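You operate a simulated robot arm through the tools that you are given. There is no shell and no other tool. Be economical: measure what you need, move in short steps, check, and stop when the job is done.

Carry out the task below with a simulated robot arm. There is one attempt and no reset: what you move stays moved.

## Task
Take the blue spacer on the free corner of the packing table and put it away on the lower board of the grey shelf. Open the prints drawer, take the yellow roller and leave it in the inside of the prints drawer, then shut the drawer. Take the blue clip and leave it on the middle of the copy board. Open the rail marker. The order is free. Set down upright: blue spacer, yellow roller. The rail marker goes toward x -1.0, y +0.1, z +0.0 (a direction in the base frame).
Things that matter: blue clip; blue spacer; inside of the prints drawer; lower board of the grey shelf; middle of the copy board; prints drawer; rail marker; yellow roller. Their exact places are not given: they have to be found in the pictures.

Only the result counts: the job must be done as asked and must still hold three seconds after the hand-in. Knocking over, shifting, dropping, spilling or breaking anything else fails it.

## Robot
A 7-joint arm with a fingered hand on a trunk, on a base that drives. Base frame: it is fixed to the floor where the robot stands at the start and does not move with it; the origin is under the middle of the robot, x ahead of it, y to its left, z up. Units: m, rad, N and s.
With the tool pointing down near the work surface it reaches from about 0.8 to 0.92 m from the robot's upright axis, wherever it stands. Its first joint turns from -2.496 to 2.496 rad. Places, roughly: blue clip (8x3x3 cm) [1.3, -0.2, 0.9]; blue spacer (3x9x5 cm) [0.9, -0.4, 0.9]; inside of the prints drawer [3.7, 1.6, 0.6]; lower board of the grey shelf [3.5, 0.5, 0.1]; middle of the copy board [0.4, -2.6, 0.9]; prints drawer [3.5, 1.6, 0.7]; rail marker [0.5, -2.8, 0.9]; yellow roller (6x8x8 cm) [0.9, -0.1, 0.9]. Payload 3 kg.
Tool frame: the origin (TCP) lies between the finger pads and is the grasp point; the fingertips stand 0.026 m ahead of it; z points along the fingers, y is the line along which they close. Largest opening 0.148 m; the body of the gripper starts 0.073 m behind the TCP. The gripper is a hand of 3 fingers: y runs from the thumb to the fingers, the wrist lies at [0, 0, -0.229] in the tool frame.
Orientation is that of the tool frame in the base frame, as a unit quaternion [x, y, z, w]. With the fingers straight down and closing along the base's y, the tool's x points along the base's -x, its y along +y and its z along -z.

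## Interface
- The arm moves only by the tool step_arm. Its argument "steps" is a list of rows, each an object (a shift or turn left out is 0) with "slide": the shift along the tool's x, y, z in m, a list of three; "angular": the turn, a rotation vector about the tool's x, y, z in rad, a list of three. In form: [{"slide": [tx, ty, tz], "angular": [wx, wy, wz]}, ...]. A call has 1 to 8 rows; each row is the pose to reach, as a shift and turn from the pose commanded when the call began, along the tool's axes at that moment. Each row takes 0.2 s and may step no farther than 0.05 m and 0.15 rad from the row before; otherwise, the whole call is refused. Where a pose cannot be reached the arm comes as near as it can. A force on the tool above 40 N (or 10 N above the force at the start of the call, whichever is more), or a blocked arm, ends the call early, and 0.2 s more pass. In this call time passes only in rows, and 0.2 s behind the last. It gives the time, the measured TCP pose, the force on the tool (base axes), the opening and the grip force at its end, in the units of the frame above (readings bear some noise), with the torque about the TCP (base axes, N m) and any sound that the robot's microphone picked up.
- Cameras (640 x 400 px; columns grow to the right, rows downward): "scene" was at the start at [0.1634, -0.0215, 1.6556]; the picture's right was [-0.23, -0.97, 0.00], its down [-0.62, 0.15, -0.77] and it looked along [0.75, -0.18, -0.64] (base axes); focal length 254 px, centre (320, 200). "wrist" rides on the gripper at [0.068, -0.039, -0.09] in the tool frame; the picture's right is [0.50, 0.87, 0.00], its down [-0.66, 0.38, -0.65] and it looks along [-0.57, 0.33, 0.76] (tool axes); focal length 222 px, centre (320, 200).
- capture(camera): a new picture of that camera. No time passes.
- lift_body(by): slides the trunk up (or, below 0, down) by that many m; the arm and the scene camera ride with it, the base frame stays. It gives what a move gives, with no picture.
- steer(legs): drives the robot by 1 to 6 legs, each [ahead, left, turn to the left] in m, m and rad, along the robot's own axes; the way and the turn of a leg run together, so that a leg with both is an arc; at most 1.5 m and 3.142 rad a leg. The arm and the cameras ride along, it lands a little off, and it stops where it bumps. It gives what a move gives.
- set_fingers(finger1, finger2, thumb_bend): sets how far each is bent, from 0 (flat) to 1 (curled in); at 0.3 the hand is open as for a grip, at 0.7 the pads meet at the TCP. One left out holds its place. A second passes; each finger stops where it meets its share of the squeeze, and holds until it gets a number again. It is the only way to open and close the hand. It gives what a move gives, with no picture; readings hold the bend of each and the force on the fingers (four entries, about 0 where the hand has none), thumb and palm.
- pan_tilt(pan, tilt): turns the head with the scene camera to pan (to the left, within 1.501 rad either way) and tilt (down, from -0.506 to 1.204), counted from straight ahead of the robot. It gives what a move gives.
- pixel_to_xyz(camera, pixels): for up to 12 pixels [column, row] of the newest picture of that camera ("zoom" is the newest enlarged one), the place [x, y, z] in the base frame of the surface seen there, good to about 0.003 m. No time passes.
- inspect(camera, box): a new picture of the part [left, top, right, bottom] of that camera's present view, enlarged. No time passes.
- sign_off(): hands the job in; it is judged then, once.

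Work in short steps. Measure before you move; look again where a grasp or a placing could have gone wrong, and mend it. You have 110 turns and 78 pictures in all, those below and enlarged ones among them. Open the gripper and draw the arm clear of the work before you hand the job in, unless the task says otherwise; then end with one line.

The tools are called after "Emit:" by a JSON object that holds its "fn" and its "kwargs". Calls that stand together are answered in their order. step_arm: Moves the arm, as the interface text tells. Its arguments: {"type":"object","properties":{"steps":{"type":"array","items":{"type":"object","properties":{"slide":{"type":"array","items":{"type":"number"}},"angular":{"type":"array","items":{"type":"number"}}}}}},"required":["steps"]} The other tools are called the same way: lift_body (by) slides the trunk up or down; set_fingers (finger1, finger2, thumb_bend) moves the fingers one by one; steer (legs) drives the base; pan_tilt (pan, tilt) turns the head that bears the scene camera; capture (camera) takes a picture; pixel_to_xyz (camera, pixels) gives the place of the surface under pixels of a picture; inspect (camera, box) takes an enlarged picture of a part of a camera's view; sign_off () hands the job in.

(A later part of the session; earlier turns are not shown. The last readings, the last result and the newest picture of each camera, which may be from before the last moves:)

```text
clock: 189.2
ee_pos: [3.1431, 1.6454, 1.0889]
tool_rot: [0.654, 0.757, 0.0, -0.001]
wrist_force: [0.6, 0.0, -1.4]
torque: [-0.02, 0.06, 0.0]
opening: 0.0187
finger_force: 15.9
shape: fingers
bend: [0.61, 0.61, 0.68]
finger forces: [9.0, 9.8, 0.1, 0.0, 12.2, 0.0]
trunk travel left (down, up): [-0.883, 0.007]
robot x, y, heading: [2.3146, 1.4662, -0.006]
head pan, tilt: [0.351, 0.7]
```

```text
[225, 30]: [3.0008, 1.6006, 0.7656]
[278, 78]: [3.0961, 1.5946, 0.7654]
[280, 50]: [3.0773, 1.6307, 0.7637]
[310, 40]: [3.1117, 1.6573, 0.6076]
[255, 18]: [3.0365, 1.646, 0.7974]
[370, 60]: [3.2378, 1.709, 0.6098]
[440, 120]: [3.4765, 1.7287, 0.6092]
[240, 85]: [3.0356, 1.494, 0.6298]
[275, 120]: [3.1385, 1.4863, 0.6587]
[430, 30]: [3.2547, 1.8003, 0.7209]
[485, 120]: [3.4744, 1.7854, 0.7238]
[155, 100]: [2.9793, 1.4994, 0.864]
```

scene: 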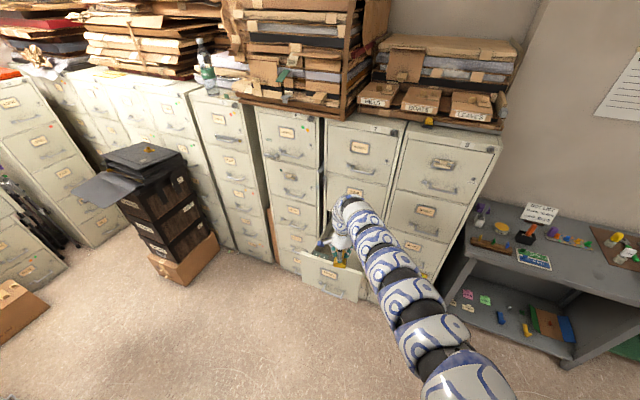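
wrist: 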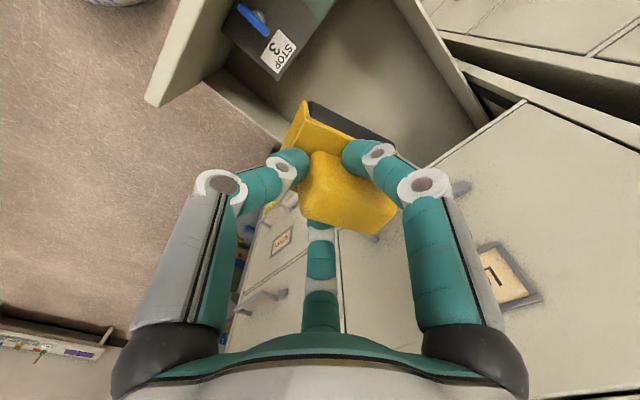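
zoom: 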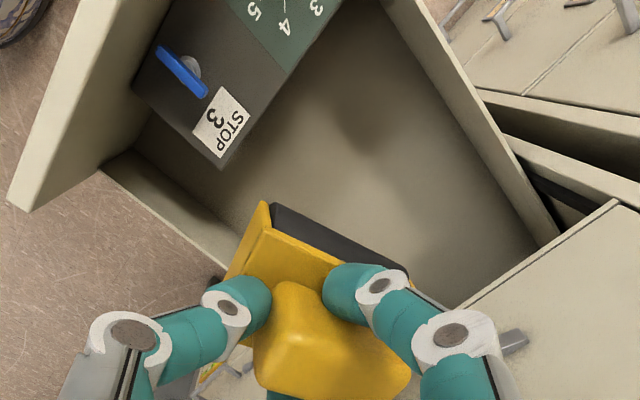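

The box fills the drawer's front at x≤3.1. The roller should go behind it, at about (3.24,1.70), clear of the upper drawer's handle (y≤1.66). I shift there and lower partway.

Emit:
{"fn": "steer", "kwargs": {"legs": [[0.095, 0.055, 0.006]]}}

Emit:
{"fn": "lift_body", "kwargs": {"by": -0.25}}

Emit:
{"fn": "capture", "kwargs": {"camera": "scene"}}

Emit:
{"fn": "capture", "kwargs": {"camera": "wrist"}}

```text
clock: 190.4
ee_pos: [3.2363, 1.7064, 1.0884]
tool_rot: [0.651, 0.759, 0.0, -0.002]
wrist_force: [0.7, 0.0, -2.3]
torque: [-0.04, 0.1, 0.02]
opening: 0.0189
finger_force: 15.4
shape: fingers
bend: [0.61, 0.61, 0.68]
finger forces: [9.1, 9.9, 0.0, 0.0, 12.2, 0.1]
trunk travel left (down, up): [-0.883, 0.007]
robot x, y, heading: [2.415, 1.5243, 0.001]
head pan, tilt: [0.351, 0.7]
```

```text
clock: 193.0
ee_pos: [3.2352, 1.7057, 0.8384]
tool_rot: [0.651, 0.759, 0.001, 0.0]
wrist_force: [-0.5, -0.4, -2.5]
torque: [0.02, 0.05, -0.03]
opening: 0.0189
finger_force: 15.8
shape: fingers
bend: [0.61, 0.61, 0.68]
finger forces: [9.0, 9.8, 0.1, 0.1, 12.2, 0.0]
trunk travel left (down, up): [-0.633, 0.257]
robot x, y, heading: [2.4125, 1.5214, 0.0]
head pan, tilt: [0.351, 0.7]
```

```text
26 pictures are left
```

scene: 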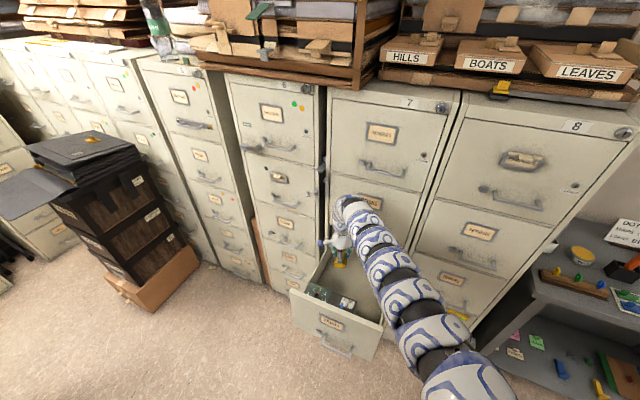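

```text
25 pictures are left
```

wrist: 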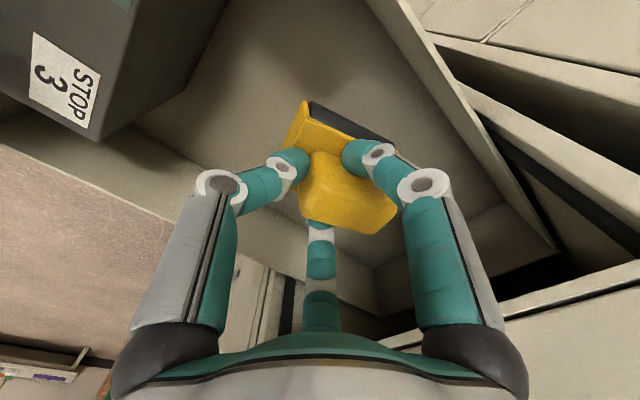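

All clear. I lower to just above the drawer floor (TCP target ≈0.68).

Emit:
{"fn": "lift_body", "kwargs": {"by": -0.1}}

Emit:
{"fn": "lift_body", "kwargs": {"by": -0.048}}

Emit:
{"fn": "step_arm", "kwargs": {"steps": [{"slide": [0, 0, 0.006]}, {"slide": [0, 0, 0.01]}, {"slide": [0, 0, 0.013]}]}}

```text
clock: 194.3
ee_pos: [3.2355, 1.7049, 0.74]
tool_rot: [0.651, 0.759, 0.001, -0.001]
wrist_force: [-0.6, -0.1, -1.9]
torque: [-0.03, 0.01, -0.01]
opening: 0.0188
finger_force: 15.6
shape: fingers
bend: [0.61, 0.61, 0.68]
finger forces: [9.0, 9.8, 0.0, 0.0, 12.3, 0.1]
trunk travel left (down, up): [-0.533, 0.357]
robot x, y, heading: [2.4129, 1.5231, -0.005]
head pan, tilt: [0.351, 0.7]
```

```text
clock: 195.2
ee_pos: [3.236, 1.705, 0.6926]
tool_rot: [0.651, 0.759, 0.001, 0.0]
wrist_force: [0.0, 0.0, -2.4]
torque: [-0.02, 0.03, 0.02]
opening: 0.0187
finger_force: 15.6
shape: fingers
bend: [0.61, 0.61, 0.68]
finger forces: [9.0, 9.9, 0.0, 0.0, 12.3, 0.0]
trunk travel left (down, up): [-0.485, 0.405]
robot x, y, heading: [2.4093, 1.525, -0.0]
head pan, tilt: [0.351, 0.7]
```

```text
clock: 196.0
ee_pos: [3.2367, 1.7039, 0.6796]
tool_rot: [0.651, 0.759, 0.001, 0.0]
wrist_force: [-0.7, 0.5, 1.0]
torque: [-0.02, -0.12, -0.03]
opening: 0.0187
finger_force: 17.3
shape: fingers
bend: [0.61, 0.61, 0.67]
finger forces: [10.5, 10.8, 0.0, 0.1, 13.3, 0.1]
trunk travel left (down, up): [-0.485, 0.405]
robot x, y, heading: [2.4102, 1.5249, -0.001]
head pan, tilt: [0.351, 0.7]
```

Force went from −2.4 to +1 N, so the roller rests on the floor. I open partly, then lift away.

Emit:
{"fn": "set_fingers", "kwargs": {"finger1": 0.48, "finger2": 0.48, "thumb_bend": 0.5}}

Emit:
{"fn": "set_fingers", "kwargs": {"finger1": 0.4, "finger2": 0.4, "thumb_bend": 0.4}}

Emit:
{"fn": "lift_body", "kwargs": {"by": 0.25}}

Emit:
{"fn": "capture", "kwargs": {"camera": "wrist"}}

```text
clock: 197.0
ee_pos: [3.2361, 1.7048, 0.6801]
tool_rot: [0.651, 0.759, 0.001, 0.0]
wrist_force: [-0.5, -0.9, 0.9]
torque: [-0.04, 0.05, 0.03]
opening: 0.0649
finger_force: 0.1
shape: fingers
bend: [0.48, 0.48, 0.5]
finger forces: [0.0, 0.1, 0.0, 0.0, 0.1, 0.0]
trunk travel left (down, up): [-0.485, 0.405]
robot x, y, heading: [2.41, 1.5258, 0.005]
head pan, tilt: [0.351, 0.7]
```

```text
clock: 198.0
ee_pos: [3.2348, 1.7049, 0.679]
tool_rot: [0.652, 0.758, 0.0, -0.001]
wrist_force: [-0.2, 0.0, -0.7]
torque: [-0.03, 0.0, 0.0]
opening: 0.0943
finger_force: 0.0
shape: fingers
bend: [0.4, 0.4, 0.4]
finger forces: [0.0, 0.0, 0.1, 0.0, 0.1, 0.0]
trunk travel left (down, up): [-0.485, 0.405]
robot x, y, heading: [2.41, 1.5236, -0.002]
head pan, tilt: [0.351, 0.7]
```

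```text
clock: 200.6
ee_pos: [3.2354, 1.7051, 0.9294]
tool_rot: [0.652, 0.759, 0.0, -0.001]
wrist_force: [-1.2, 0.1, 0.3]
torque: [-0.01, 0.02, -0.02]
opening: 0.0947
finger_force: 0.0
shape: fingers
bend: [0.4, 0.4, 0.4]
finger forces: [0.1, 0.0, 0.0, 0.0, 0.0, 0.0]
trunk travel left (down, up): [-0.735, 0.155]
robot x, y, heading: [2.4102, 1.5263, -0.0]
head pan, tilt: [0.351, 0.7]
```

```text
24 pictures are left
```

wrist: 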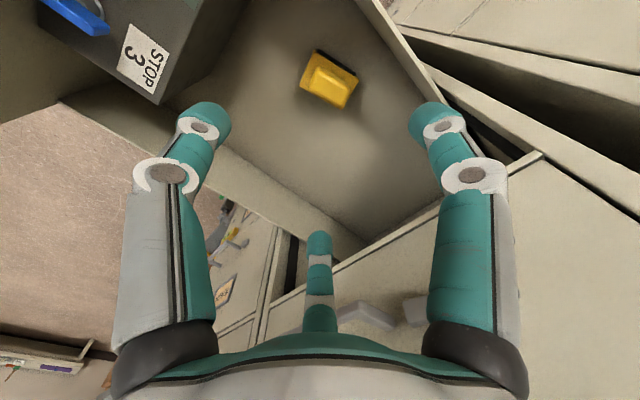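

Roller stands upright in the drawer. I rise, back off, straighten and pitch the tool forward to push the drawer shut.

Emit:
{"fn": "lift_body", "kwargs": {"by": 0.07}}

Emit:
{"fn": "steer", "kwargs": {"legs": [[-0.48, 0, 0]]}}

Emit:
{"fn": "step_arm", "kwargs": {"steps": [{"angular": [0, 0, 0.148]}]}}

Emit:
{"fn": "step_arm", "kwargs": {"steps": [{"slide": [0, 0.01, 0], "angular": [-0.15, 0, 0]}, {"slide": [0, 0.02, 0], "angular": [-0.3, 0, 0]}, {"slide": [0, 0.03, 0], "angular": [-0.45, 0, 0]}, {"slide": [0, 0.04, 0], "angular": [-0.6, 0, 0]}, {"slide": [0, 0.05, 0], "angular": [-0.75, 0, 0]}, {"slide": [0, 0.06, 0], "angular": [-0.9, 0, 0]}, {"slide": [0, 0.07, 0], "angular": [-1.05, 0, 0]}, {"slide": [0, 0.08, 0], "angular": [-1.2, 0, 0]}]}}

Emit:
{"fn": "step_arm", "kwargs": {"steps": [{"angular": [-0.14, 0, 0]}, {"angular": [-0.28, 0, 0]}, {"angular": [-0.37, 0, 0]}]}}

Emit:
{"fn": "set_fingers", "kwargs": {"finger1": 0.7, "finger2": 0.7, "thumb_bend": 0.7}}

```text
clock: 201.7
ee_pos: [3.2354, 1.7039, 0.999]
tool_rot: [0.652, 0.758, 0.001, -0.001]
wrist_force: [-0.1, -0.5, 0.1]
torque: [0.03, 0.01, 0.04]
opening: 0.0945
finger_force: 0.0
shape: fingers
bend: [0.4, 0.4, 0.4]
finger forces: [0.0, 0.0, 0.0, 0.1, 0.0, 0.1]
trunk travel left (down, up): [-0.805, 0.085]
robot x, y, heading: [2.4148, 1.5237, 0.002]
head pan, tilt: [0.351, 0.7]
```

```text
clock: 204.5
ee_pos: [2.7582, 1.7052, 0.9993]
tool_rot: [0.65, 0.76, 0.0, -0.001]
wrist_force: [-0.2, -0.1, -0.1]
torque: [0.0, 0.0, 0.01]
opening: 0.0942
finger_force: 0.0
shape: fingers
bend: [0.4, 0.4, 0.4]
finger forces: [0.0, 0.1, 0.0, 0.0, 0.1, 0.1]
trunk travel left (down, up): [-0.805, 0.085]
robot x, y, heading: [1.9367, 1.5275, 0.005]
head pan, tilt: [0.351, 0.7]
```

```text
clock: 204.9
ee_pos: [2.7573, 1.7062, 0.9983]
tool_rot: [0.706, 0.709, 0.0, -0.001]
wrist_force: [0.0, 0.6, -0.3]
torque: [0.01, 0.03, 0.04]
opening: 0.0945
finger_force: 0.0
shape: fingers
bend: [0.4, 0.4, 0.4]
finger forces: [0.1, 0.1, 0.0, 0.0, 0.0, 0.0]
trunk travel left (down, up): [-0.805, 0.085]
robot x, y, heading: [1.9341, 1.5247, 0.004]
head pan, tilt: [0.351, 0.7]
```

```text
clock: 206.7
ee_pos: [2.8386, 1.706, 0.9998]
tool_rot: [0.581, 0.586, 0.401, 0.398]
wrist_force: [0.6, 0.2, -0.8]
torque: [-0.03, 0.02, 0.02]
opening: 0.095
finger_force: 0.0
shape: fingers
bend: [0.4, 0.4, 0.4]
finger forces: [0.0, 0.0, 0.1, 0.0, 0.0, 0.0]
trunk travel left (down, up): [-0.805, 0.085]
robot x, y, heading: [1.934, 1.524, -0.001]
head pan, tilt: [0.351, 0.7]
```

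```text
clock: 207.5
ee_pos: [2.8383, 1.707, 0.9983]
tool_rot: [0.499, 0.501, 0.502, 0.498]
wrist_force: [0.0, 0.4, -0.5]
torque: [0.0, -0.02, 0.02]
opening: 0.0952
finger_force: 0.1
shape: fingers
bend: [0.4, 0.4, 0.4]
finger forces: [0.1, 0.0, 0.0, 0.1, 0.0, 0.0]
trunk travel left (down, up): [-0.805, 0.085]
robot x, y, heading: [1.9347, 1.5255, 0.008]
head pan, tilt: [0.351, 0.7]
```

```text
clock: 208.5
ee_pos: [2.8374, 1.7077, 0.998]
tool_rot: [0.5, 0.502, 0.502, 0.497]
wrist_force: [0.8, -0.2, -0.2]
torque: [-0.03, 0.0, 0.03]
opening: 0.0
finger_force: 0.0
shape: fingers
bend: [0.69, 0.69, 0.7]
finger forces: [0.1, 0.1, 0.0, 0.0, 0.0, 0.0]
trunk travel left (down, up): [-0.805, 0.085]
robot x, y, heading: [1.9361, 1.5235, 0.001]
head pan, tilt: [0.351, 0.7]
```

Hand closed and horizontal. I line up with the drawer front (y≈1.65, z≈0.79) and push by driving.

Emit:
{"fn": "lift_body", "kwargs": {"by": -0.205}}

Emit:
{"fn": "steer", "kwargs": {"legs": [[0.1, -0.055, 0], [0.33, -0.02, 0]]}}

Emit:
{"fn": "capture", "kwargs": {"camera": "scene"}}

```text
clock: 210.7
ee_pos: [2.8381, 1.7062, 0.7944]
tool_rot: [0.499, 0.502, 0.501, 0.497]
wrist_force: [0.4, 0.2, 0.5]
torque: [0.0, 0.05, -0.02]
opening: 0.0001
finger_force: 0.1
shape: fingers
bend: [0.69, 0.69, 0.7]
finger forces: [0.0, 0.1, 0.0, 0.0, 0.1, 0.0]
trunk travel left (down, up): [-0.6, 0.29]
robot x, y, heading: [1.936, 1.5228, 0.004]
head pan, tilt: [0.351, 0.7]
```

```text
clock: 213.7
ee_pos: [3.2631, 1.6383, 0.7942]
tool_rot: [0.498, 0.502, 0.503, 0.497]
wrist_force: [1.0, 0.0, 0.5]
torque: [-0.01, -0.01, 0.03]
opening: 0.0003
finger_force: 0.0
shape: fingers
bend: [0.69, 0.7, 0.7]
finger forces: [0.1, 0.0, 0.0, 0.0, 0.1, 0.1]
trunk travel left (down, up): [-0.6, 0.29]
robot x, y, heading: [2.3586, 1.4528, 0.009]
head pan, tilt: [0.351, 0.7]
```

```text
23 pictures are left
```

scene: 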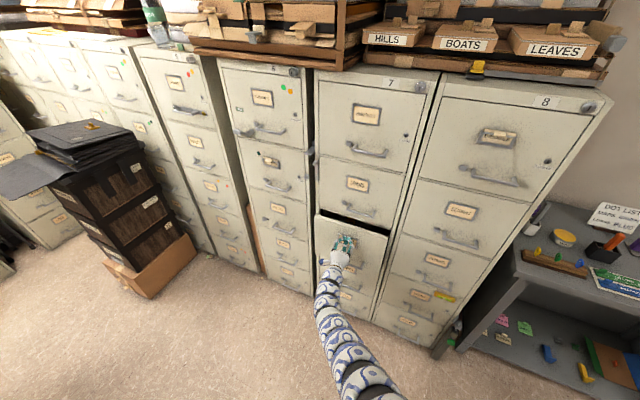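

About 6 cm remain. I push the rest with the arm, which stops on force.

Emit:
{"fn": "step_arm", "kwargs": {"steps": [{"slide": [0, 0, 0.02]}, {"slide": [0, 0, 0.04]}, {"slide": [0, 0, 0.055]}, {"slide": [0, 0, 0.065]}, {"slide": [0, 0, 0.075]}, {"slide": [0, 0, 0.085]}]}}

Emit:
{"fn": "capture", "kwargs": {"camera": "scene"}}

```text
clock: 215.1
ee_pos: [3.3036, 1.6381, 0.8253]
tool_rot: [0.497, 0.502, 0.503, 0.497]
wrist_force: [0.2, 0.0, 0.4]
torque: [0.01, 0.02, 0.0]
opening: 0.0004
finger_force: 0.0
shape: fingers
bend: [0.69, 0.7, 0.7]
finger forces: [0.0, 0.1, 0.0, 0.0, 0.0, 0.1]
out of reach, approached as far as the arm can: row 1, 2, 3, 4, 5, 6
trunk travel left (down, up): [-0.6, 0.29]
robot x, y, heading: [2.3579, 1.4533, 0.008]
head pan, tilt: [0.351, 0.7]
```

```text
22 pictures are left
```

scene: 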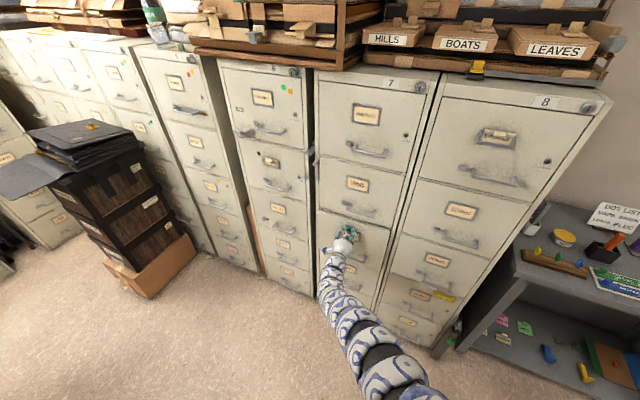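

Reach ended and the hand rose; I pull back and down, then push with the base.

Emit:
{"fn": "step_arm", "kwargs": {"steps": [{"slide": [0, -0.01, -0.04]}, {"slide": [0, -0.035, -0.06]}]}}

Emit:
{"fn": "steer", "kwargs": {"legs": [[0.075, 0, 0]]}}

Emit:
{"fn": "step_arm", "kwargs": {"steps": [{"slide": [0, 0, 0.01]}, {"slide": [0, 0, 0.02]}, {"slide": [0, 0, 0.03]}, {"slide": [0, 0, 0.04]}]}}

Emit:
{"fn": "inspect", "kwargs": {"camera": "scene", "box": [260, 130, 460, 300]}}

```text
clock: 215.7
ee_pos: [3.2421, 1.6396, 0.7886]
tool_rot: [0.498, 0.503, 0.503, 0.497]
wrist_force: [-0.9, 0.0, 0.4]
torque: [0.01, 0.04, 0.01]
opening: 0.0001
finger_force: 0.1
shape: fingers
bend: [0.69, 0.7, 0.7]
finger forces: [0.1, 0.1, 0.1, 0.0, 0.0, 0.1]
trunk travel left (down, up): [-0.6, 0.29]
robot x, y, heading: [2.3583, 1.4519, 0.006]
head pan, tilt: [0.351, 0.7]
```

```text
clock: 216.7
ee_pos: [3.3189, 1.6416, 0.7891]
tool_rot: [0.498, 0.503, 0.503, 0.496]
wrist_force: [0.3, -0.1, -0.5]
torque: [0.0, -0.02, 0.01]
opening: 0.0003
finger_force: 0.1
shape: fingers
bend: [0.69, 0.7, 0.7]
finger forces: [0.0, 0.0, 0.0, 0.1, 0.0, 0.0]
trunk travel left (down, up): [-0.6, 0.29]
robot x, y, heading: [2.4361, 1.454, 0.006]
head pan, tilt: [0.351, 0.7]
```

```text
clock: 217.4
ee_pos: [3.3235, 1.6459, 0.7743]
tool_rot: [0.499, 0.514, 0.497, 0.489]
wrist_force: [-22.7, 2.0, 4.0]
torque: [0.0, -0.09, 0.0]
opening: 0.0001
finger_force: 15.1
shape: fingers
bend: [0.71, 0.71, 0.71]
finger forces: [8.9, 12.0, 0.0, 0.0, 9.0, 0.0]
out of reach, approached as far as the arm can: row 3
trunk travel left (down, up): [-0.6, 0.29]
robot x, y, heading: [2.4307, 1.4497, 0.006]
head pan, tilt: [0.351, 0.7]
stopped in row 3: the force on the tool passed its limit (the readings are from after the stop); the commanded pose is now the measured one
```

```text
2.35 times, centred on (360, 215) of scene
```

zoom: 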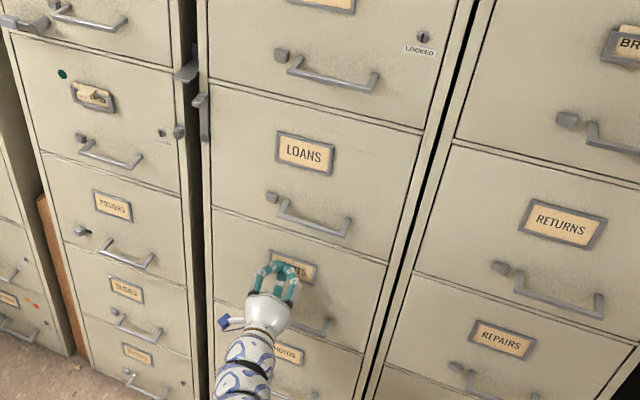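

Firm contact and the front looks flush. I back off and verify the front's depth against its neighbours.

Emit:
{"fn": "steer", "kwargs": {"legs": [[-0.45, 0, 0]]}}

Emit:
{"fn": "capture", "kwargs": {"camera": "scene"}}

Emit:
{"fn": "step_arm", "kwargs": {"steps": [{"slide": [0, 0, -0.01], "angular": [0.15, 0, 0]}, {"slide": [0, 0, -0.02], "angular": [0.3, 0, 0]}, {"slide": [0, 0, -0.03], "angular": [0.45, 0, 0]}, {"slide": [0, 0, -0.04], "angular": [0.6, 0, 0]}, {"slide": [0, 0, -0.05], "angular": [0.75, 0, 0]}, {"slide": [0, 0, -0.06], "angular": [0.9, 0, 0]}, {"slide": [0, 0, -0.07], "angular": [1.05, 0, 0]}, {"slide": [0, 0, -0.08], "angular": [1.2, 0, 0]}]}}

Emit:
{"fn": "step_arm", "kwargs": {"steps": [{"angular": [0.13, 0, 0]}, {"angular": [0.26, 0, 0]}, {"angular": [0.37, 0, 0]}]}}

```text
clock: 220.1
ee_pos: [2.8746, 1.6405, 0.7736]
tool_rot: [0.499, 0.514, 0.497, 0.49]
wrist_force: [-1.0, 0.4, 0.4]
torque: [0.0, 0.0, 0.0]
opening: 0.0004
finger_force: 0.1
shape: fingers
bend: [0.69, 0.7, 0.7]
finger forces: [0.0, 0.1, 0.0, 0.0, 0.0, 0.1]
trunk travel left (down, up): [-0.6, 0.29]
robot x, y, heading: [1.983, 1.4489, 0.007]
head pan, tilt: [0.351, 0.7]
```

```text
20 pictures are left
```

scene: 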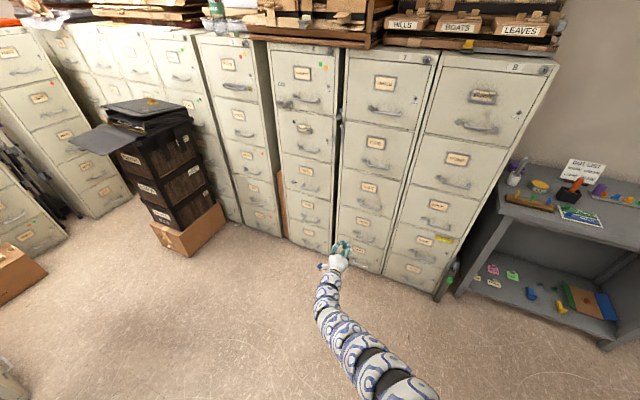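

```text
clock: 221.9
ee_pos: [2.793, 1.6391, 0.7746]
tool_rot: [0.688, 0.705, 0.12, 0.122]
wrist_force: [-1.1, 0.6, 0.0]
torque: [0.02, 0.03, 0.04]
opening: 0.0002
finger_force: 0.0
shape: fingers
bend: [0.69, 0.7, 0.7]
finger forces: [0.0, 0.1, 0.0, 0.1, 0.0, 0.1]
trunk travel left (down, up): [-0.6, 0.29]
robot x, y, heading: [1.9838, 1.447, 0.011]
head pan, tilt: [0.351, 0.7]
```

```text
clock: 222.7
ee_pos: [2.7817, 1.6309, 0.7815]
tool_rot: [0.7, 0.714, -0.011, -0.005]
wrist_force: [-0.5, 0.5, 0.5]
torque: [0.0, -0.03, 0.0]
opening: 0.0001
finger_force: 0.1
shape: fingers
bend: [0.7, 0.7, 0.7]
finger forces: [0.0, 0.1, 0.0, 0.0, 0.0, 0.0]
out of reach, approached as far as the arm can: row 3
trunk travel left (down, up): [-0.6, 0.29]
robot x, y, heading: [1.9858, 1.4474, 0.007]
head pan, tilt: [0.351, 0.7]
```

Drawer appears flush; I check depths at the LOANS/PRINTS/PHOTOS faces, raise the trunk, and extend the tool slightly to be level.

Emit:
{"fn": "pixel_to_xyz", "kwargs": {"camera": "scene", "pixels": [[400, 150], [395, 190], [388, 225], [385, 194], [350, 185], [352, 150]]}}

Emit:
{"fn": "step_arm", "kwargs": {"steps": [{"slide": [0, 0.035, 0], "angular": [-0.02, 0, 0.01]}]}}

Emit:
{"fn": "lift_body", "kwargs": {"by": 0.29}}

Emit:
{"fn": "set_fingers", "kwargs": {"finger1": 0.3, "finger2": 0.3, "thumb_bend": 0.3}}

```text
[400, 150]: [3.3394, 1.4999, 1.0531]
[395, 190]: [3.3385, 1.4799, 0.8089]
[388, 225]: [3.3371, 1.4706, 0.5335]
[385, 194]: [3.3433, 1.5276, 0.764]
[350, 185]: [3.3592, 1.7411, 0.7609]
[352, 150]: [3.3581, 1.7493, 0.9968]
```

```text
clock: 223.1
ee_pos: [2.7917, 1.6323, 0.7804]
tool_rot: [0.702, 0.712, -0.008, -0.004]
wrist_force: [-1.2, 1.0, 0.3]
torque: [0.04, -0.01, 0.03]
opening: 0.0003
finger_force: 0.1
shape: fingers
bend: [0.7, 0.7, 0.7]
finger forces: [0.0, 0.0, 0.1, 0.0, 0.1, 0.1]
out of reach, approached as far as the arm can: row 1
trunk travel left (down, up): [-0.6, 0.29]
robot x, y, heading: [1.9784, 1.4526, 0.01]
head pan, tilt: [0.351, 0.7]
```

```text
clock: 226.1
ee_pos: [2.7931, 1.6318, 1.0713]
tool_rot: [0.701, 0.714, -0.008, -0.003]
wrist_force: [0.6, -0.1, 0.6]
torque: [0.01, -0.02, 0.0]
opening: 0.0004
finger_force: 0.0
shape: fingers
bend: [0.7, 0.7, 0.7]
finger forces: [0.0, 0.0, 0.0, 0.0, 0.0, 0.0]
trunk travel left (down, up): [-0.89, 0.0]
robot x, y, heading: [1.9805, 1.4494, 0.013]
head pan, tilt: [0.351, 0.7]
```

```text
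clock: 227.1
ee_pos: [2.793, 1.6332, 1.0706]
tool_rot: [0.701, 0.713, -0.009, -0.003]
wrist_force: [-0.1, -0.4, -0.3]
torque: [-0.01, 0.0, 0.0]
opening: 0.1266
finger_force: 0.0
shape: fingers
bend: [0.3, 0.3, 0.3]
finger forces: [0.0, 0.1, 0.1, 0.0, 0.1, 0.0]
trunk travel left (down, up): [-0.89, 0.0]
robot x, y, heading: [1.9815, 1.4495, 0.012]
head pan, tilt: [0.351, 0.7]
```

PRINTS face (3.3385) is flush with its neighbours: shut. Next the clip: I drive to stand near (2.14,0.01) facing the table.

Emit:
{"fn": "steer", "kwargs": {"legs": [[0.16, -1.44, 0], [0, 0, 3.13]]}}

Emit:
{"fn": "capture", "kwargs": {"camera": "wrist"}}

```text
clock: 241.5
ee_pos: [1.328, -0.1232, 1.0712]
tool_rot: [-0.689, 0.725, -0.004, 0.007]
wrist_force: [-0.2, -0.4, 0.6]
torque: [-0.02, 0.0, -0.02]
opening: 0.1265
finger_force: 0.1
shape: fingers
bend: [0.3, 0.3, 0.3]
finger forces: [0.0, 0.0, 0.0, 0.0, 0.1, 0.1]
trunk travel left (down, up): [-0.89, 0.0]
robot x, y, heading: [2.1523, 0.0047, 3.083]
head pan, tilt: [0.351, 0.7]
```

```text
19 pictures are left
```

wrist: 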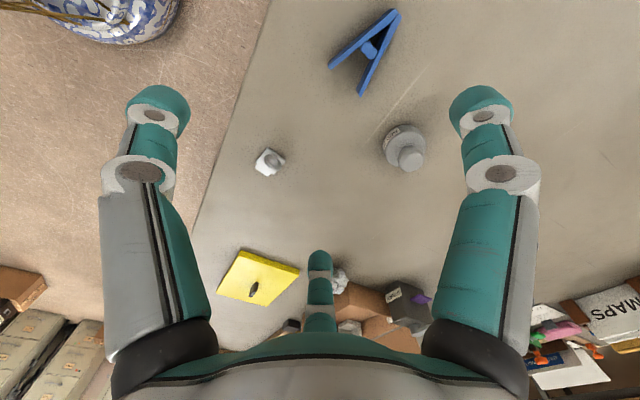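

The clip is the blue A at (330–400, 10–95). I enlarge and measure it.

Emit:
{"fn": "inspect", "kwargs": {"camera": "wrist", "box": [310, 0, 430, 100]}}

Emit:
{"fn": "pixel_to_xyz", "kwargs": {"camera": "wrist", "pixels": [[331, 64], [362, 94], [397, 14], [372, 48], [350, 48], [376, 74], [385, 28], [405, 155], [405, 135], [388, 140]]}}

```text
4.00 times, centred on (370, 50) of wrist
```

zoom: 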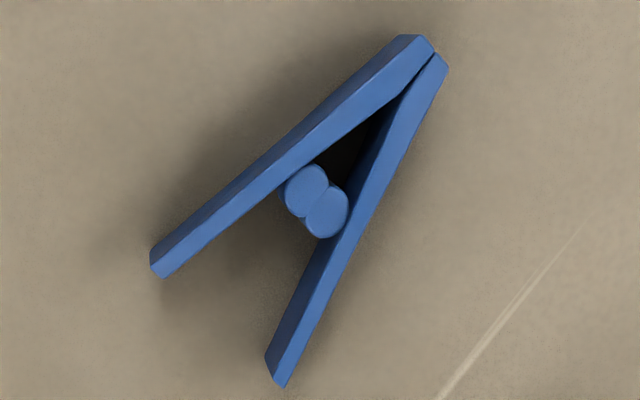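

```text
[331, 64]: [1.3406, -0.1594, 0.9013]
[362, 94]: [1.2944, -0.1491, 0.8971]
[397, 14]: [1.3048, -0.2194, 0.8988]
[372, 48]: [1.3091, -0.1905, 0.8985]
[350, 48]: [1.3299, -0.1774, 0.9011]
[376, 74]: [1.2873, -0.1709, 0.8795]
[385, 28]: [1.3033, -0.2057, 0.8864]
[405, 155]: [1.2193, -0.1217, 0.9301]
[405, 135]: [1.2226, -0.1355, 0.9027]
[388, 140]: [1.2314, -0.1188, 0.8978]
```

Clip: apex (1.304,-0.220), open ends (1.341,-0.159)/(1.294,-0.149), top 0.90. Best grip: thumb into the open V, fingers on the outer sides, so tool y should point at (−0.2,−0.98): turn −1.42 about tool z and centre at (1.312,−0.179).

Emit:
{"fn": "step_arm", "kwargs": {"steps": [{"slide": [0.03, 0.006, 0], "angular": [0, 0, -0.15]}, {"slide": [0.057, 0.013, 0], "angular": [0, 0, -0.3]}, {"slide": [0.057, 0.013, 0], "angular": [0, 0, -0.45]}, {"slide": [0.057, 0.013, 0], "angular": [0, 0, -0.6]}, {"slide": [0.057, 0.013, 0], "angular": [0, 0, -0.75]}, {"slide": [0.057, 0.013, 0], "angular": [0, 0, -0.9]}, {"slide": [0.057, 0.013, 0], "angular": [0, 0, -1.05]}, {"slide": [0.057, 0.013, 0], "angular": [0, 0, -1.2]}]}}

Emit:
{"fn": "step_arm", "kwargs": {"steps": [{"angular": [0, 0, -0.12]}, {"angular": [0, 0, -0.22]}]}}

Emit:
{"fn": "lift_body", "kwargs": {"by": -0.09}}

Emit:
{"fn": "capture", "kwargs": {"camera": "wrist"}}

```text
clock: 243.3
ee_pos: [1.3447, -0.1501, 1.0987]
tool_rot: [0.968, -0.25, 0.007, -0.008]
wrist_force: [-3.9, 5.8, 0.7]
torque: [-0.57, -0.31, -0.01]
opening: 0.127
finger_force: 0.1
shape: fingers
bend: [0.3, 0.3, 0.3]
finger forces: [0.0, 0.0, 0.0, 0.0, 0.1, 0.0]
out of reach, approached as far as the arm can: row 1, 2, 3, 4, 5, 6, 7, 8
trunk travel left (down, up): [-0.89, 0.0]
robot x, y, heading: [2.1518, 0.0038, 3.086]
head pan, tilt: [0.351, 0.7]
```

```text
clock: 243.9
ee_pos: [1.3412, -0.1428, 1.099]
tool_rot: [0.989, -0.146, 0.01, -0.005]
wrist_force: [0.8, 0.7, -0.2]
torque: [-0.02, -0.04, 0.0]
opening: 0.1269
finger_force: 0.0
shape: fingers
bend: [0.3, 0.3, 0.3]
finger forces: [0.1, 0.0, 0.0, 0.1, 0.0, 0.0]
trunk travel left (down, up): [-0.89, 0.0]
robot x, y, heading: [2.1468, 0.0081, 3.081]
head pan, tilt: [0.351, 0.7]
```

```text
clock: 245.1
ee_pos: [1.3413, -0.143, 1.0084]
tool_rot: [0.989, -0.148, 0.009, -0.006]
wrist_force: [-0.6, 0.3, 0.3]
torque: [-0.03, 0.01, 0.01]
opening: 0.1271
finger_force: 0.1
shape: fingers
bend: [0.3, 0.3, 0.3]
finger forces: [0.0, 0.0, 0.0, 0.0, 0.0, 0.0]
trunk travel left (down, up): [-0.8, 0.09]
robot x, y, heading: [2.1517, 0.0074, 3.085]
head pan, tilt: [0.351, 0.7]
```

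```text
17 pictures are left
```

wrist: 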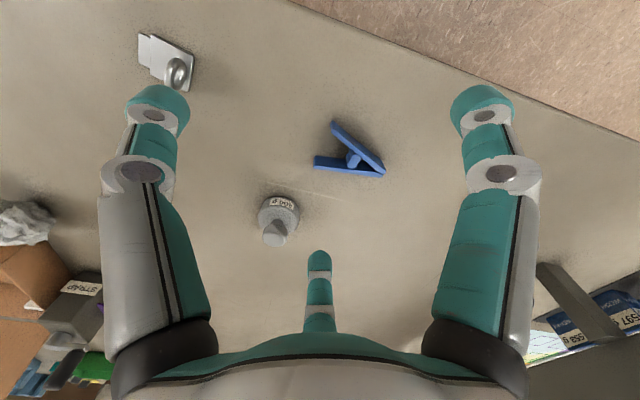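

Arm was at its limit up high; I use the base for the remaining shift (−0.029,−0.036), turn 0.1 more, and check.

Emit:
{"fn": "steer", "kwargs": {"legs": [[0.027, 0.038, 0]]}}

Emit:
{"fn": "step_arm", "kwargs": {"steps": [{"slide": [0, 0, 0.01], "angular": [0, 0, -0.09]}]}}

Emit:
{"fn": "capture", "kwargs": {"camera": "wrist"}}

```text
clock: 246.1
ee_pos: [1.3114, -0.1816, 1.0089]
tool_rot: [0.989, -0.148, 0.01, -0.007]
wrist_force: [0.5, -0.2, -0.8]
torque: [0.03, -0.02, 0.02]
opening: 0.1269
finger_force: 0.0
shape: fingers
bend: [0.3, 0.3, 0.3]
finger forces: [0.0, 0.0, 0.0, 0.0, 0.1, 0.1]
trunk travel left (down, up): [-0.8, 0.09]
robot x, y, heading: [2.1168, -0.0334, 3.084]
head pan, tilt: [0.351, 0.7]
```

```text
clock: 246.4
ee_pos: [1.3108, -0.1829, 0.9975]
tool_rot: [0.995, -0.103, 0.01, -0.006]
wrist_force: [0.1, -0.3, 0.0]
torque: [-0.01, 0.02, 0.0]
opening: 0.1271
finger_force: 0.0
shape: fingers
bend: [0.3, 0.3, 0.3]
finger forces: [0.1, 0.0, 0.0, 0.0, 0.0, 0.0]
trunk travel left (down, up): [-0.8, 0.09]
robot x, y, heading: [2.1195, -0.0322, 3.083]
head pan, tilt: [0.351, 0.7]
```

```text
16 pictures are left
```

wrist: 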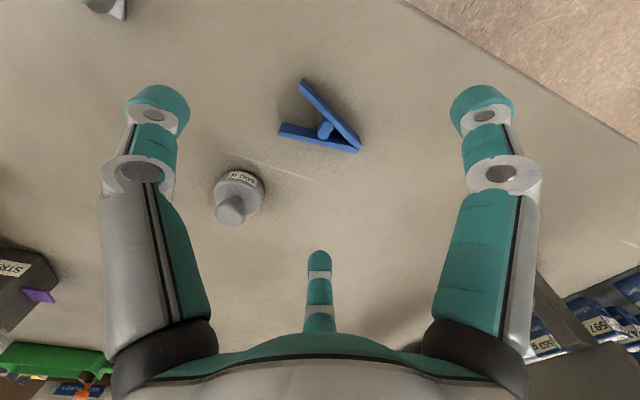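

I re-measure the clip: apex (356,148), ends (303,84),(283,130), pivot (325,130).

Emit:
{"fn": "pixel_to_xyz", "kwargs": {"camera": "wrist", "pixels": [[356, 147], [304, 86], [284, 131], [325, 130], [240, 205], [340, 120], [320, 141]]}}

```text
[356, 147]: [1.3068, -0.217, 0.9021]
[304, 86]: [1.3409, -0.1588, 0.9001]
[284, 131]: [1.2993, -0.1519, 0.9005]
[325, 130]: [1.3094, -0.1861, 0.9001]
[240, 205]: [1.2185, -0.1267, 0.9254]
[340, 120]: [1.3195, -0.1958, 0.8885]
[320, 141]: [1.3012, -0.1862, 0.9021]
```

I fine-tune by a few mm, lower to z≈0.912, and close.

Emit:
{"fn": "step_arm", "kwargs": {"steps": [{"slide": [0.003, -0.005, 0.02]}]}}

Emit:
{"fn": "lift_body", "kwargs": {"by": -0.066}}

Emit:
{"fn": "set_fingers", "kwargs": {"finger1": 0.75, "finger2": 0.75, "thumb_bend": 0.75}}

Emit:
{"fn": "inspect", "kwargs": {"camera": "wrist", "box": [210, 100, 430, 270]}}

```text
clock: 246.8
ee_pos: [1.3142, -0.1763, 0.9787]
tool_rot: [0.995, -0.103, 0.009, -0.006]
wrist_force: [-0.4, -0.3, -0.7]
torque: [0.01, -0.01, -0.01]
opening: 0.1269
finger_force: 0.1
shape: fingers
bend: [0.3, 0.3, 0.3]
finger forces: [0.0, 0.1, 0.0, 0.0, 0.0, 0.1]
trunk travel left (down, up): [-0.8, 0.09]
robot x, y, heading: [2.1196, -0.0301, 3.088]
head pan, tilt: [0.351, 0.7]
```

```text
clock: 247.9
ee_pos: [1.315, -0.1754, 0.9143]
tool_rot: [0.995, -0.103, 0.009, -0.006]
wrist_force: [0.0, 0.2, -0.7]
torque: [-0.02, -0.02, 0.02]
opening: 0.127
finger_force: 0.2
shape: fingers
bend: [0.3, 0.3, 0.3]
finger forces: [0.0, 0.0, 0.0, 0.0, 0.0, 0.0]
trunk travel left (down, up): [-0.734, 0.156]
robot x, y, heading: [2.1216, -0.032, 3.087]
head pan, tilt: [0.351, 0.7]
```

```text
clock: 248.9
ee_pos: [1.3148, -0.1755, 0.9132]
tool_rot: [0.995, -0.102, 0.01, -0.006]
wrist_force: [-0.1, -1.0, -0.5]
torque: [0.01, 0.01, 0.01]
opening: 0.0049
finger_force: 11.5
shape: fingers
bend: [0.63, 0.63, 0.75]
finger forces: [11.7, 11.8, 0.0, 0.1, 0.1, 0.1]
trunk travel left (down, up): [-0.734, 0.156]
robot x, y, heading: [2.1224, -0.0362, 3.089]
head pan, tilt: [0.351, 0.7]
```

```text
2.35 times, centred on (320, 185) of wrist
```

zoom: 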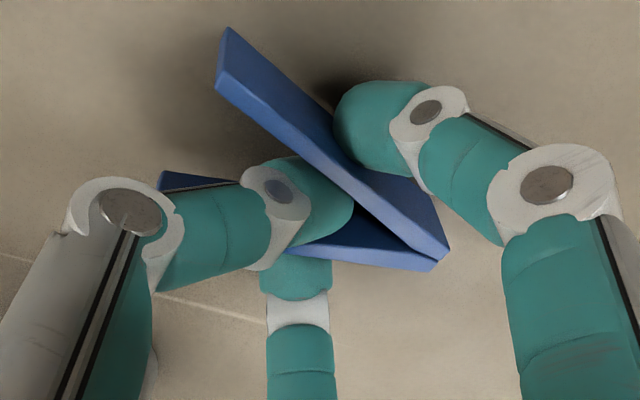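

Both fingers hold the sides (≈12 N each), the thumb isn't touching yet. I bend it a little more and lift a bit.

Emit:
{"fn": "set_fingers", "kwargs": {"thumb_bend": 0.85}}

Emit:
{"fn": "lift_body", "kwargs": {"by": 0.06}}

Emit:
{"fn": "inspect", "kwargs": {"camera": "wrist", "box": [210, 100, 430, 270]}}

```text
clock: 249.9
ee_pos: [1.3156, -0.1756, 0.9132]
tool_rot: [0.995, -0.103, 0.009, -0.006]
wrist_force: [-0.4, 0.9, 0.4]
torque: [-0.01, -0.01, 0.02]
opening: 0.0119
finger_force: 15.6
shape: fingers
bend: [0.63, 0.62, 0.83]
finger forces: [11.9, 12.0, 0.0, 0.0, 7.0, 0.0]
trunk travel left (down, up): [-0.734, 0.156]
robot x, y, heading: [2.1228, -0.0325, 3.082]
head pan, tilt: [0.351, 0.7]
```

```text
clock: 250.9
ee_pos: [1.3151, -0.1759, 0.9726]
tool_rot: [0.995, -0.103, 0.01, -0.006]
wrist_force: [0.0, 1.0, -0.5]
torque: [-0.04, 0.02, -0.04]
opening: 0.0117
finger_force: 15.2
shape: fingers
bend: [0.63, 0.62, 0.83]
finger forces: [11.9, 11.9, 0.0, 0.1, 7.1, 0.0]
trunk travel left (down, up): [-0.794, 0.096]
robot x, y, heading: [2.1215, -0.0293, 3.085]
head pan, tilt: [0.351, 0.7]
```

```text
2.35 times, centred on (320, 185) of wrist
```

zoom: 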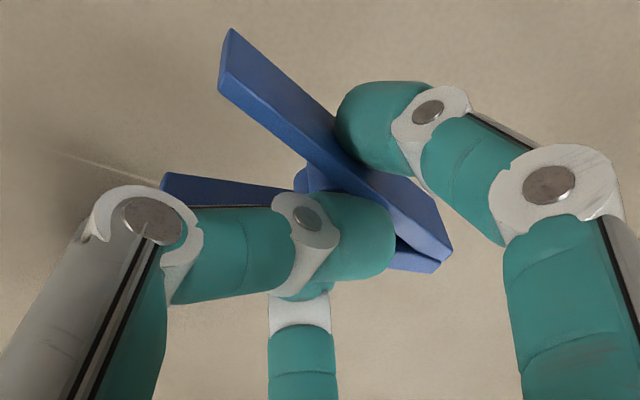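

Clip held and lifted. I raise, back off, turn left and drive along the aisle to the blue bench.

Emit:
{"fn": "lift_body", "kwargs": {"by": 0.09}}

Emit:
{"fn": "steer", "kwargs": {"legs": [[-0.18, 0, 0], [0, 0, 1.627], [1.4, 0, 0], [0, -1.5, 0], [0, -0.4, 0]]}}

Emit:
{"fn": "pan_tilt", "kwargs": {"pan": 0.1, "tilt": 0.7}}

Emit:
{"fn": "capture", "kwargs": {"camera": "scene"}}

```text
clock: 252.2
ee_pos: [1.3152, -0.1759, 1.0626]
tool_rot: [0.995, -0.103, 0.009, -0.006]
wrist_force: [0.5, 0.6, 0.3]
torque: [-0.03, 0.02, 0.02]
opening: 0.0117
finger_force: 15.4
shape: fingers
bend: [0.63, 0.62, 0.83]
finger forces: [11.9, 11.9, 0.1, 0.1, 7.1, 0.1]
trunk travel left (down, up): [-0.884, 0.006]
robot x, y, heading: [2.1196, -0.0308, 3.084]
head pan, tilt: [0.351, 0.7]
```

```text
clock: 273.3
ee_pos: [0.616, -2.2656, 1.0631]
tool_rot: [0.761, 0.648, 0.002, -0.01]
wrist_force: [-0.2, 0.5, -0.6]
torque: [-0.03, -0.04, 0.02]
opening: 0.0126
finger_force: 14.4
shape: fingers
bend: [0.63, 0.62, 0.83]
finger forces: [11.4, 11.4, 0.0, 0.1, 5.5, 0.1]
trunk travel left (down, up): [-0.884, 0.006]
robot x, y, heading: [0.4341, -1.4674, -1.582]
head pan, tilt: [0.351, 0.7]
```

```text
clock: 274.1
ee_pos: [0.6167, -2.2644, 1.0623]
tool_rot: [0.762, 0.648, 0.001, -0.012]
wrist_force: [0.0, -0.3, -1.1]
torque: [0.0, -0.02, 0.02]
opening: 0.0128
finger_force: 14.2
shape: fingers
bend: [0.63, 0.62, 0.83]
finger forces: [11.4, 11.4, 0.1, 0.1, 5.4, 0.0]
trunk travel left (down, up): [-0.884, 0.006]
robot x, y, heading: [0.4389, -1.4695, -1.588]
head pan, tilt: [0.099, 0.7]
```

```text
13 pictures are left
```

scene: 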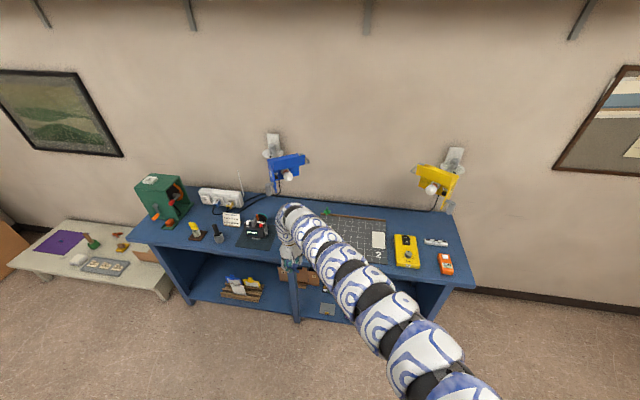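

The dark gridded board at (355,235) is likely the copy board. I enlarge that part of the bench.

Emit:
{"fn": "inspect", "kwargs": {"camera": "scene", "box": [260, 190, 470, 290]}}

Emit:
{"fn": "pixel_to_xyz", "kwargs": {"camera": "scene", "pixels": [[318, 215], [386, 222], [385, 262], [340, 235], [360, 240], [380, 240], [326, 212], [407, 250], [445, 260], [436, 242], [350, 216], [290, 160]]}}

```text
3.05 times, centred on (365, 240) of scene
```

zoom: 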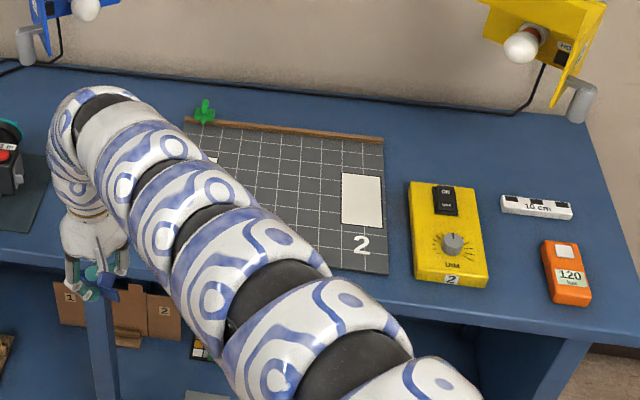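

```text
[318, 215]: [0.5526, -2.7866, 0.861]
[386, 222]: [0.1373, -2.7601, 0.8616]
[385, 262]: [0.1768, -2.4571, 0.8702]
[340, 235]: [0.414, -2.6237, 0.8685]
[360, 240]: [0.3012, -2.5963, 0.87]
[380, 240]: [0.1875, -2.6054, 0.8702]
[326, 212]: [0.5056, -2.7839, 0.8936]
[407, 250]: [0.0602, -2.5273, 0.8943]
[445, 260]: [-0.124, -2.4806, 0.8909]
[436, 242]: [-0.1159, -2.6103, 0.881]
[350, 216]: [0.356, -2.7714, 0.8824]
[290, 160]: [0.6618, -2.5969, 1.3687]
```

Board: x 0.155–0.545, y −2.455…−2.76, top 0.869; centre ≈(0.35,−2.61). Green rail marker at (0.506,−2.784) on the rail. I check the lamps' extents, then move the hand over the board's middle.

Emit:
{"fn": "pixel_to_xyz", "kwargs": {"camera": "scene", "pixels": [[304, 158], [289, 176], [420, 168], [430, 188], [420, 180], [275, 195], [452, 175]]}}

Emit:
{"fn": "steer", "kwargs": {"legs": [[0, -0.265, 0.015], [0.2, 0, 0]]}}

```text
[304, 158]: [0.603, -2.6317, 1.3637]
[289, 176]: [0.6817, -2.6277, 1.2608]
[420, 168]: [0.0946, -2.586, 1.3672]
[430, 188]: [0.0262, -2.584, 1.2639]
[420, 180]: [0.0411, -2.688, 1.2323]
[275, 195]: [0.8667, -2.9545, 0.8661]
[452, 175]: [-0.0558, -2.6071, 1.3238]
```

```text
clock: 277.2
ee_pos: [0.3717, -2.4608, 1.0623]
tool_rot: [0.754, 0.657, 0.003, -0.012]
wrist_force: [0.5, 0.1, -1.0]
torque: [0.01, -0.03, 0.02]
opening: 0.0127
finger_force: 14.3
shape: fingers
bend: [0.63, 0.62, 0.83]
finger forces: [11.4, 11.5, 0.0, 0.0, 5.5, 0.0]
trunk travel left (down, up): [-0.884, 0.006]
robot x, y, heading: [0.1712, -1.6675, -1.562]
head pan, tilt: [0.099, 0.7]
```

Lamps stay at x≤0.095 and x≥0.60, so the corridor at x≈0.35 is clear. I lower 9 cm and advance to the board middle.

Emit:
{"fn": "lift_body", "kwargs": {"by": -0.09}}

Emit:
{"fn": "steer", "kwargs": {"legs": [[0.145, -0.018, -0.008]]}}

Emit:
{"fn": "capture", "kwargs": {"camera": "wrist"}}

```text
clock: 278.4
ee_pos: [0.3732, -2.4613, 0.9731]
tool_rot: [0.754, 0.657, 0.002, -0.01]
wrist_force: [-0.5, 0.6, -0.4]
torque: [0.04, 0.0, -0.03]
opening: 0.0127
finger_force: 14.0
shape: fingers
bend: [0.63, 0.62, 0.83]
finger forces: [11.3, 11.4, 0.0, 0.0, 5.6, 0.0]
trunk travel left (down, up): [-0.794, 0.096]
robot x, y, heading: [0.1734, -1.6662, -1.559]
head pan, tilt: [0.099, 0.7]
```

```text
clock: 279.8
ee_pos: [0.3467, -2.6103, 0.9711]
tool_rot: [0.757, 0.653, 0.002, -0.012]
wrist_force: [1.0, -0.4, -0.2]
torque: [0.04, -0.01, -0.02]
opening: 0.0127
finger_force: 14.3
shape: fingers
bend: [0.63, 0.62, 0.83]
finger forces: [11.5, 11.4, 0.0, 0.0, 5.5, 0.0]
trunk travel left (down, up): [-0.794, 0.096]
robot x, y, heading: [0.1567, -1.812, -1.568]
head pan, tilt: [0.099, 0.7]
```

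```text
11 pictures are left
```

wrist: 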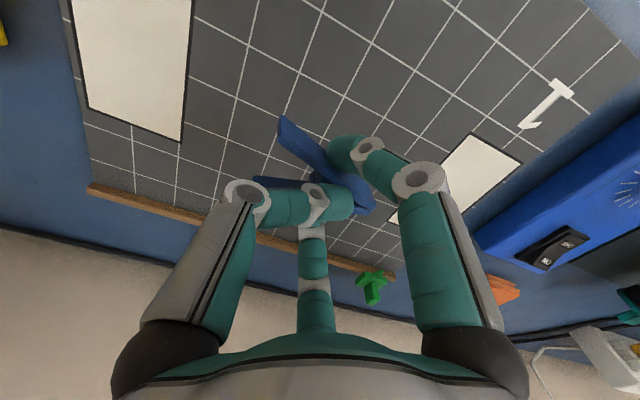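

White patches at both sides; I check the board's extent with pixels at the edges and set the clip down in the middle.

Emit:
{"fn": "pixel_to_xyz", "kwargs": {"camera": "wrist", "pixels": [[88, 180], [70, 20], [183, 138], [470, 235], [410, 225], [625, 55], [372, 290], [385, 275], [100, 190], [480, 140], [365, 280], [370, 300]]}}

Emit:
{"fn": "lift_body", "kwargs": {"by": -0.06}}

```text
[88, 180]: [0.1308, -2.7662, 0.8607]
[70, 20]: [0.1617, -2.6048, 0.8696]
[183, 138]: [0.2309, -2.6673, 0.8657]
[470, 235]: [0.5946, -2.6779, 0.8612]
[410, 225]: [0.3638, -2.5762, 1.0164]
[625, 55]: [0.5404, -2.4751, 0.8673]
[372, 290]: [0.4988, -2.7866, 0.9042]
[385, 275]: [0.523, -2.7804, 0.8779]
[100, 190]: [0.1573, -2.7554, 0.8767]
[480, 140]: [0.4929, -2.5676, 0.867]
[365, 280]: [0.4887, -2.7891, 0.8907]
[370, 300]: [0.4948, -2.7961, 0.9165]
```

```text
clock: 280.8
ee_pos: [0.3466, -2.6086, 0.9128]
tool_rot: [0.757, 0.653, 0.001, -0.011]
wrist_force: [-0.3, -0.4, -0.4]
torque: [0.02, -0.01, 0.01]
opening: 0.0126
finger_force: 14.4
shape: fingers
bend: [0.63, 0.62, 0.83]
finger forces: [11.4, 11.4, 0.1, 0.0, 5.5, 0.0]
trunk travel left (down, up): [-0.734, 0.156]
robot x, y, heading: [0.1577, -1.8126, -1.566]
head pan, tilt: [0.099, 0.7]
```

Centre is (0.352,−2.605): we're there. I lower the last centimetre gently.

Emit:
{"fn": "step_arm", "kwargs": {"steps": [{"slide": [0, 0, 0.005]}, {"slide": [0, 0, 0.008]}, {"slide": [0, 0, 0.011]}, {"slide": [0, 0, 0.013]}]}}

```text
clock: 281.8
ee_pos: [0.3468, -2.6094, 0.8987]
tool_rot: [0.757, 0.653, 0.002, -0.011]
wrist_force: [-1.0, 0.2, 2.7]
torque: [-0.01, -0.03, 0.03]
opening: 0.0131
finger_force: 16.4
shape: fingers
bend: [0.63, 0.62, 0.84]
finger forces: [11.7, 12.1, 0.1, 0.0, 8.9, 0.0]
trunk travel left (down, up): [-0.734, 0.156]
robot x, y, heading: [0.1619, -1.8118, -1.567]
head pan, tilt: [0.099, 0.7]
```

Light contact (+2.7 N). I withdraw the thumb first, then the fingers, and rise.

Emit:
{"fn": "set_fingers", "kwargs": {"thumb_bend": 0.5}}

Emit:
{"fn": "set_fingers", "kwargs": {"finger1": 0.45, "finger2": 0.45, "thumb_bend": 0.4}}

Emit:
{"fn": "lift_body", "kwargs": {"by": 0.13}}

Emit:
{"fn": "capture", "kwargs": {"camera": "wrist"}}

```text
clock: 282.8
ee_pos: [0.3485, -2.6083, 0.9013]
tool_rot: [0.757, 0.653, 0.002, -0.009]
wrist_force: [2.6, -3.2, 13.1]
torque: [-0.05, 0.54, 0.13]
opening: 0.0304
finger_force: 18.3
shape: fingers
bend: [0.63, 0.62, 0.52]
finger forces: [10.8, 11.0, 0.0, 0.0, 14.2, 0.0]
trunk travel left (down, up): [-0.734, 0.156]
robot x, y, heading: [0.1543, -1.8148, -1.563]
head pan, tilt: [0.099, 0.7]
```

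```text
clock: 283.8
ee_pos: [0.347, -2.6081, 0.9016]
tool_rot: [0.757, 0.653, 0.003, -0.01]
wrist_force: [-2.6, 4.7, 18.4]
torque: [-0.52, -0.18, -0.02]
opening: 0.0864
finger_force: 8.9
shape: fingers
bend: [0.45, 0.52, 0.4]
finger forces: [0.0, 19.2, 0.0, 0.0, 0.0, 0.0]
trunk travel left (down, up): [-0.734, 0.156]
robot x, y, heading: [0.1593, -1.8123, -1.569]
head pan, tilt: [0.099, 0.7]
```

```text
clock: 285.4
ee_pos: [0.3477, -2.6091, 1.0294]
tool_rot: [0.757, 0.654, 0.002, -0.011]
wrist_force: [-0.4, 1.0, -0.1]
torque: [0.0, 0.0, 0.0]
opening: 0.0863
finger_force: 0.0
shape: fingers
bend: [0.45, 0.45, 0.4]
finger forces: [0.0, 0.0, 0.0, 0.1, 0.1, 0.1]
trunk travel left (down, up): [-0.864, 0.026]
robot x, y, heading: [0.1584, -1.812, -1.57]
head pan, tilt: [0.099, 0.7]
```

```text
10 pictures are left
```

wrist: 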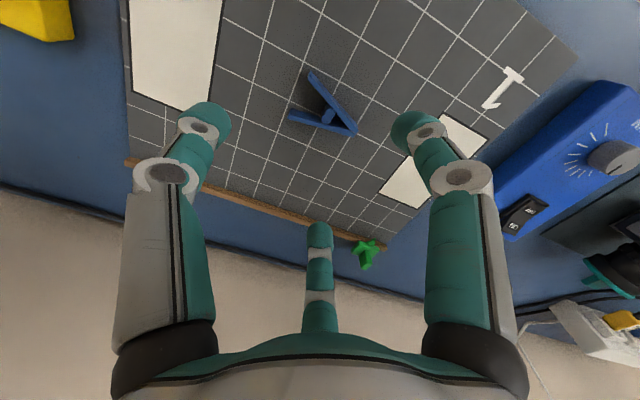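

The clip lies on the board. I measure it and the green marker at (367,252).

Emit:
{"fn": "inspect", "kwargs": {"camera": "wrist", "box": [320, 210, 420, 290]}}

Emit:
{"fn": "pixel_to_xyz", "kwargs": {"camera": "wrist", "pixels": [[353, 132], [311, 76], [290, 116], [326, 115], [367, 244], [366, 255], [366, 265], [358, 247], [377, 245], [385, 248], [130, 162], [350, 238]]}}

```text
5.00 times, centred on (370, 250) of wrist
```

zoom: 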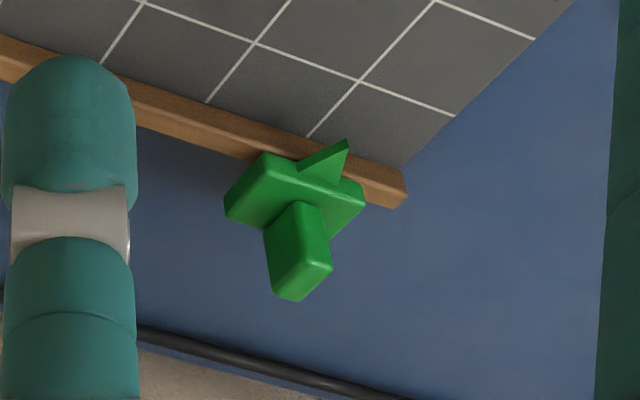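

```text
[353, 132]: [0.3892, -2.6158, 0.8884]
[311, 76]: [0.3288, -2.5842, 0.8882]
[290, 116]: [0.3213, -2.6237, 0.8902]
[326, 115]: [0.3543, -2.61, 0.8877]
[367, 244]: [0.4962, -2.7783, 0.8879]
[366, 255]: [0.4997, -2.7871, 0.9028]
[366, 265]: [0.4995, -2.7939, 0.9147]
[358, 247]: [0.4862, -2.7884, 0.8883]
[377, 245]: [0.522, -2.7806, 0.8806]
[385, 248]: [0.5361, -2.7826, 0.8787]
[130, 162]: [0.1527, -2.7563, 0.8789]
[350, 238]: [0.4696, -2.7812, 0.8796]
```

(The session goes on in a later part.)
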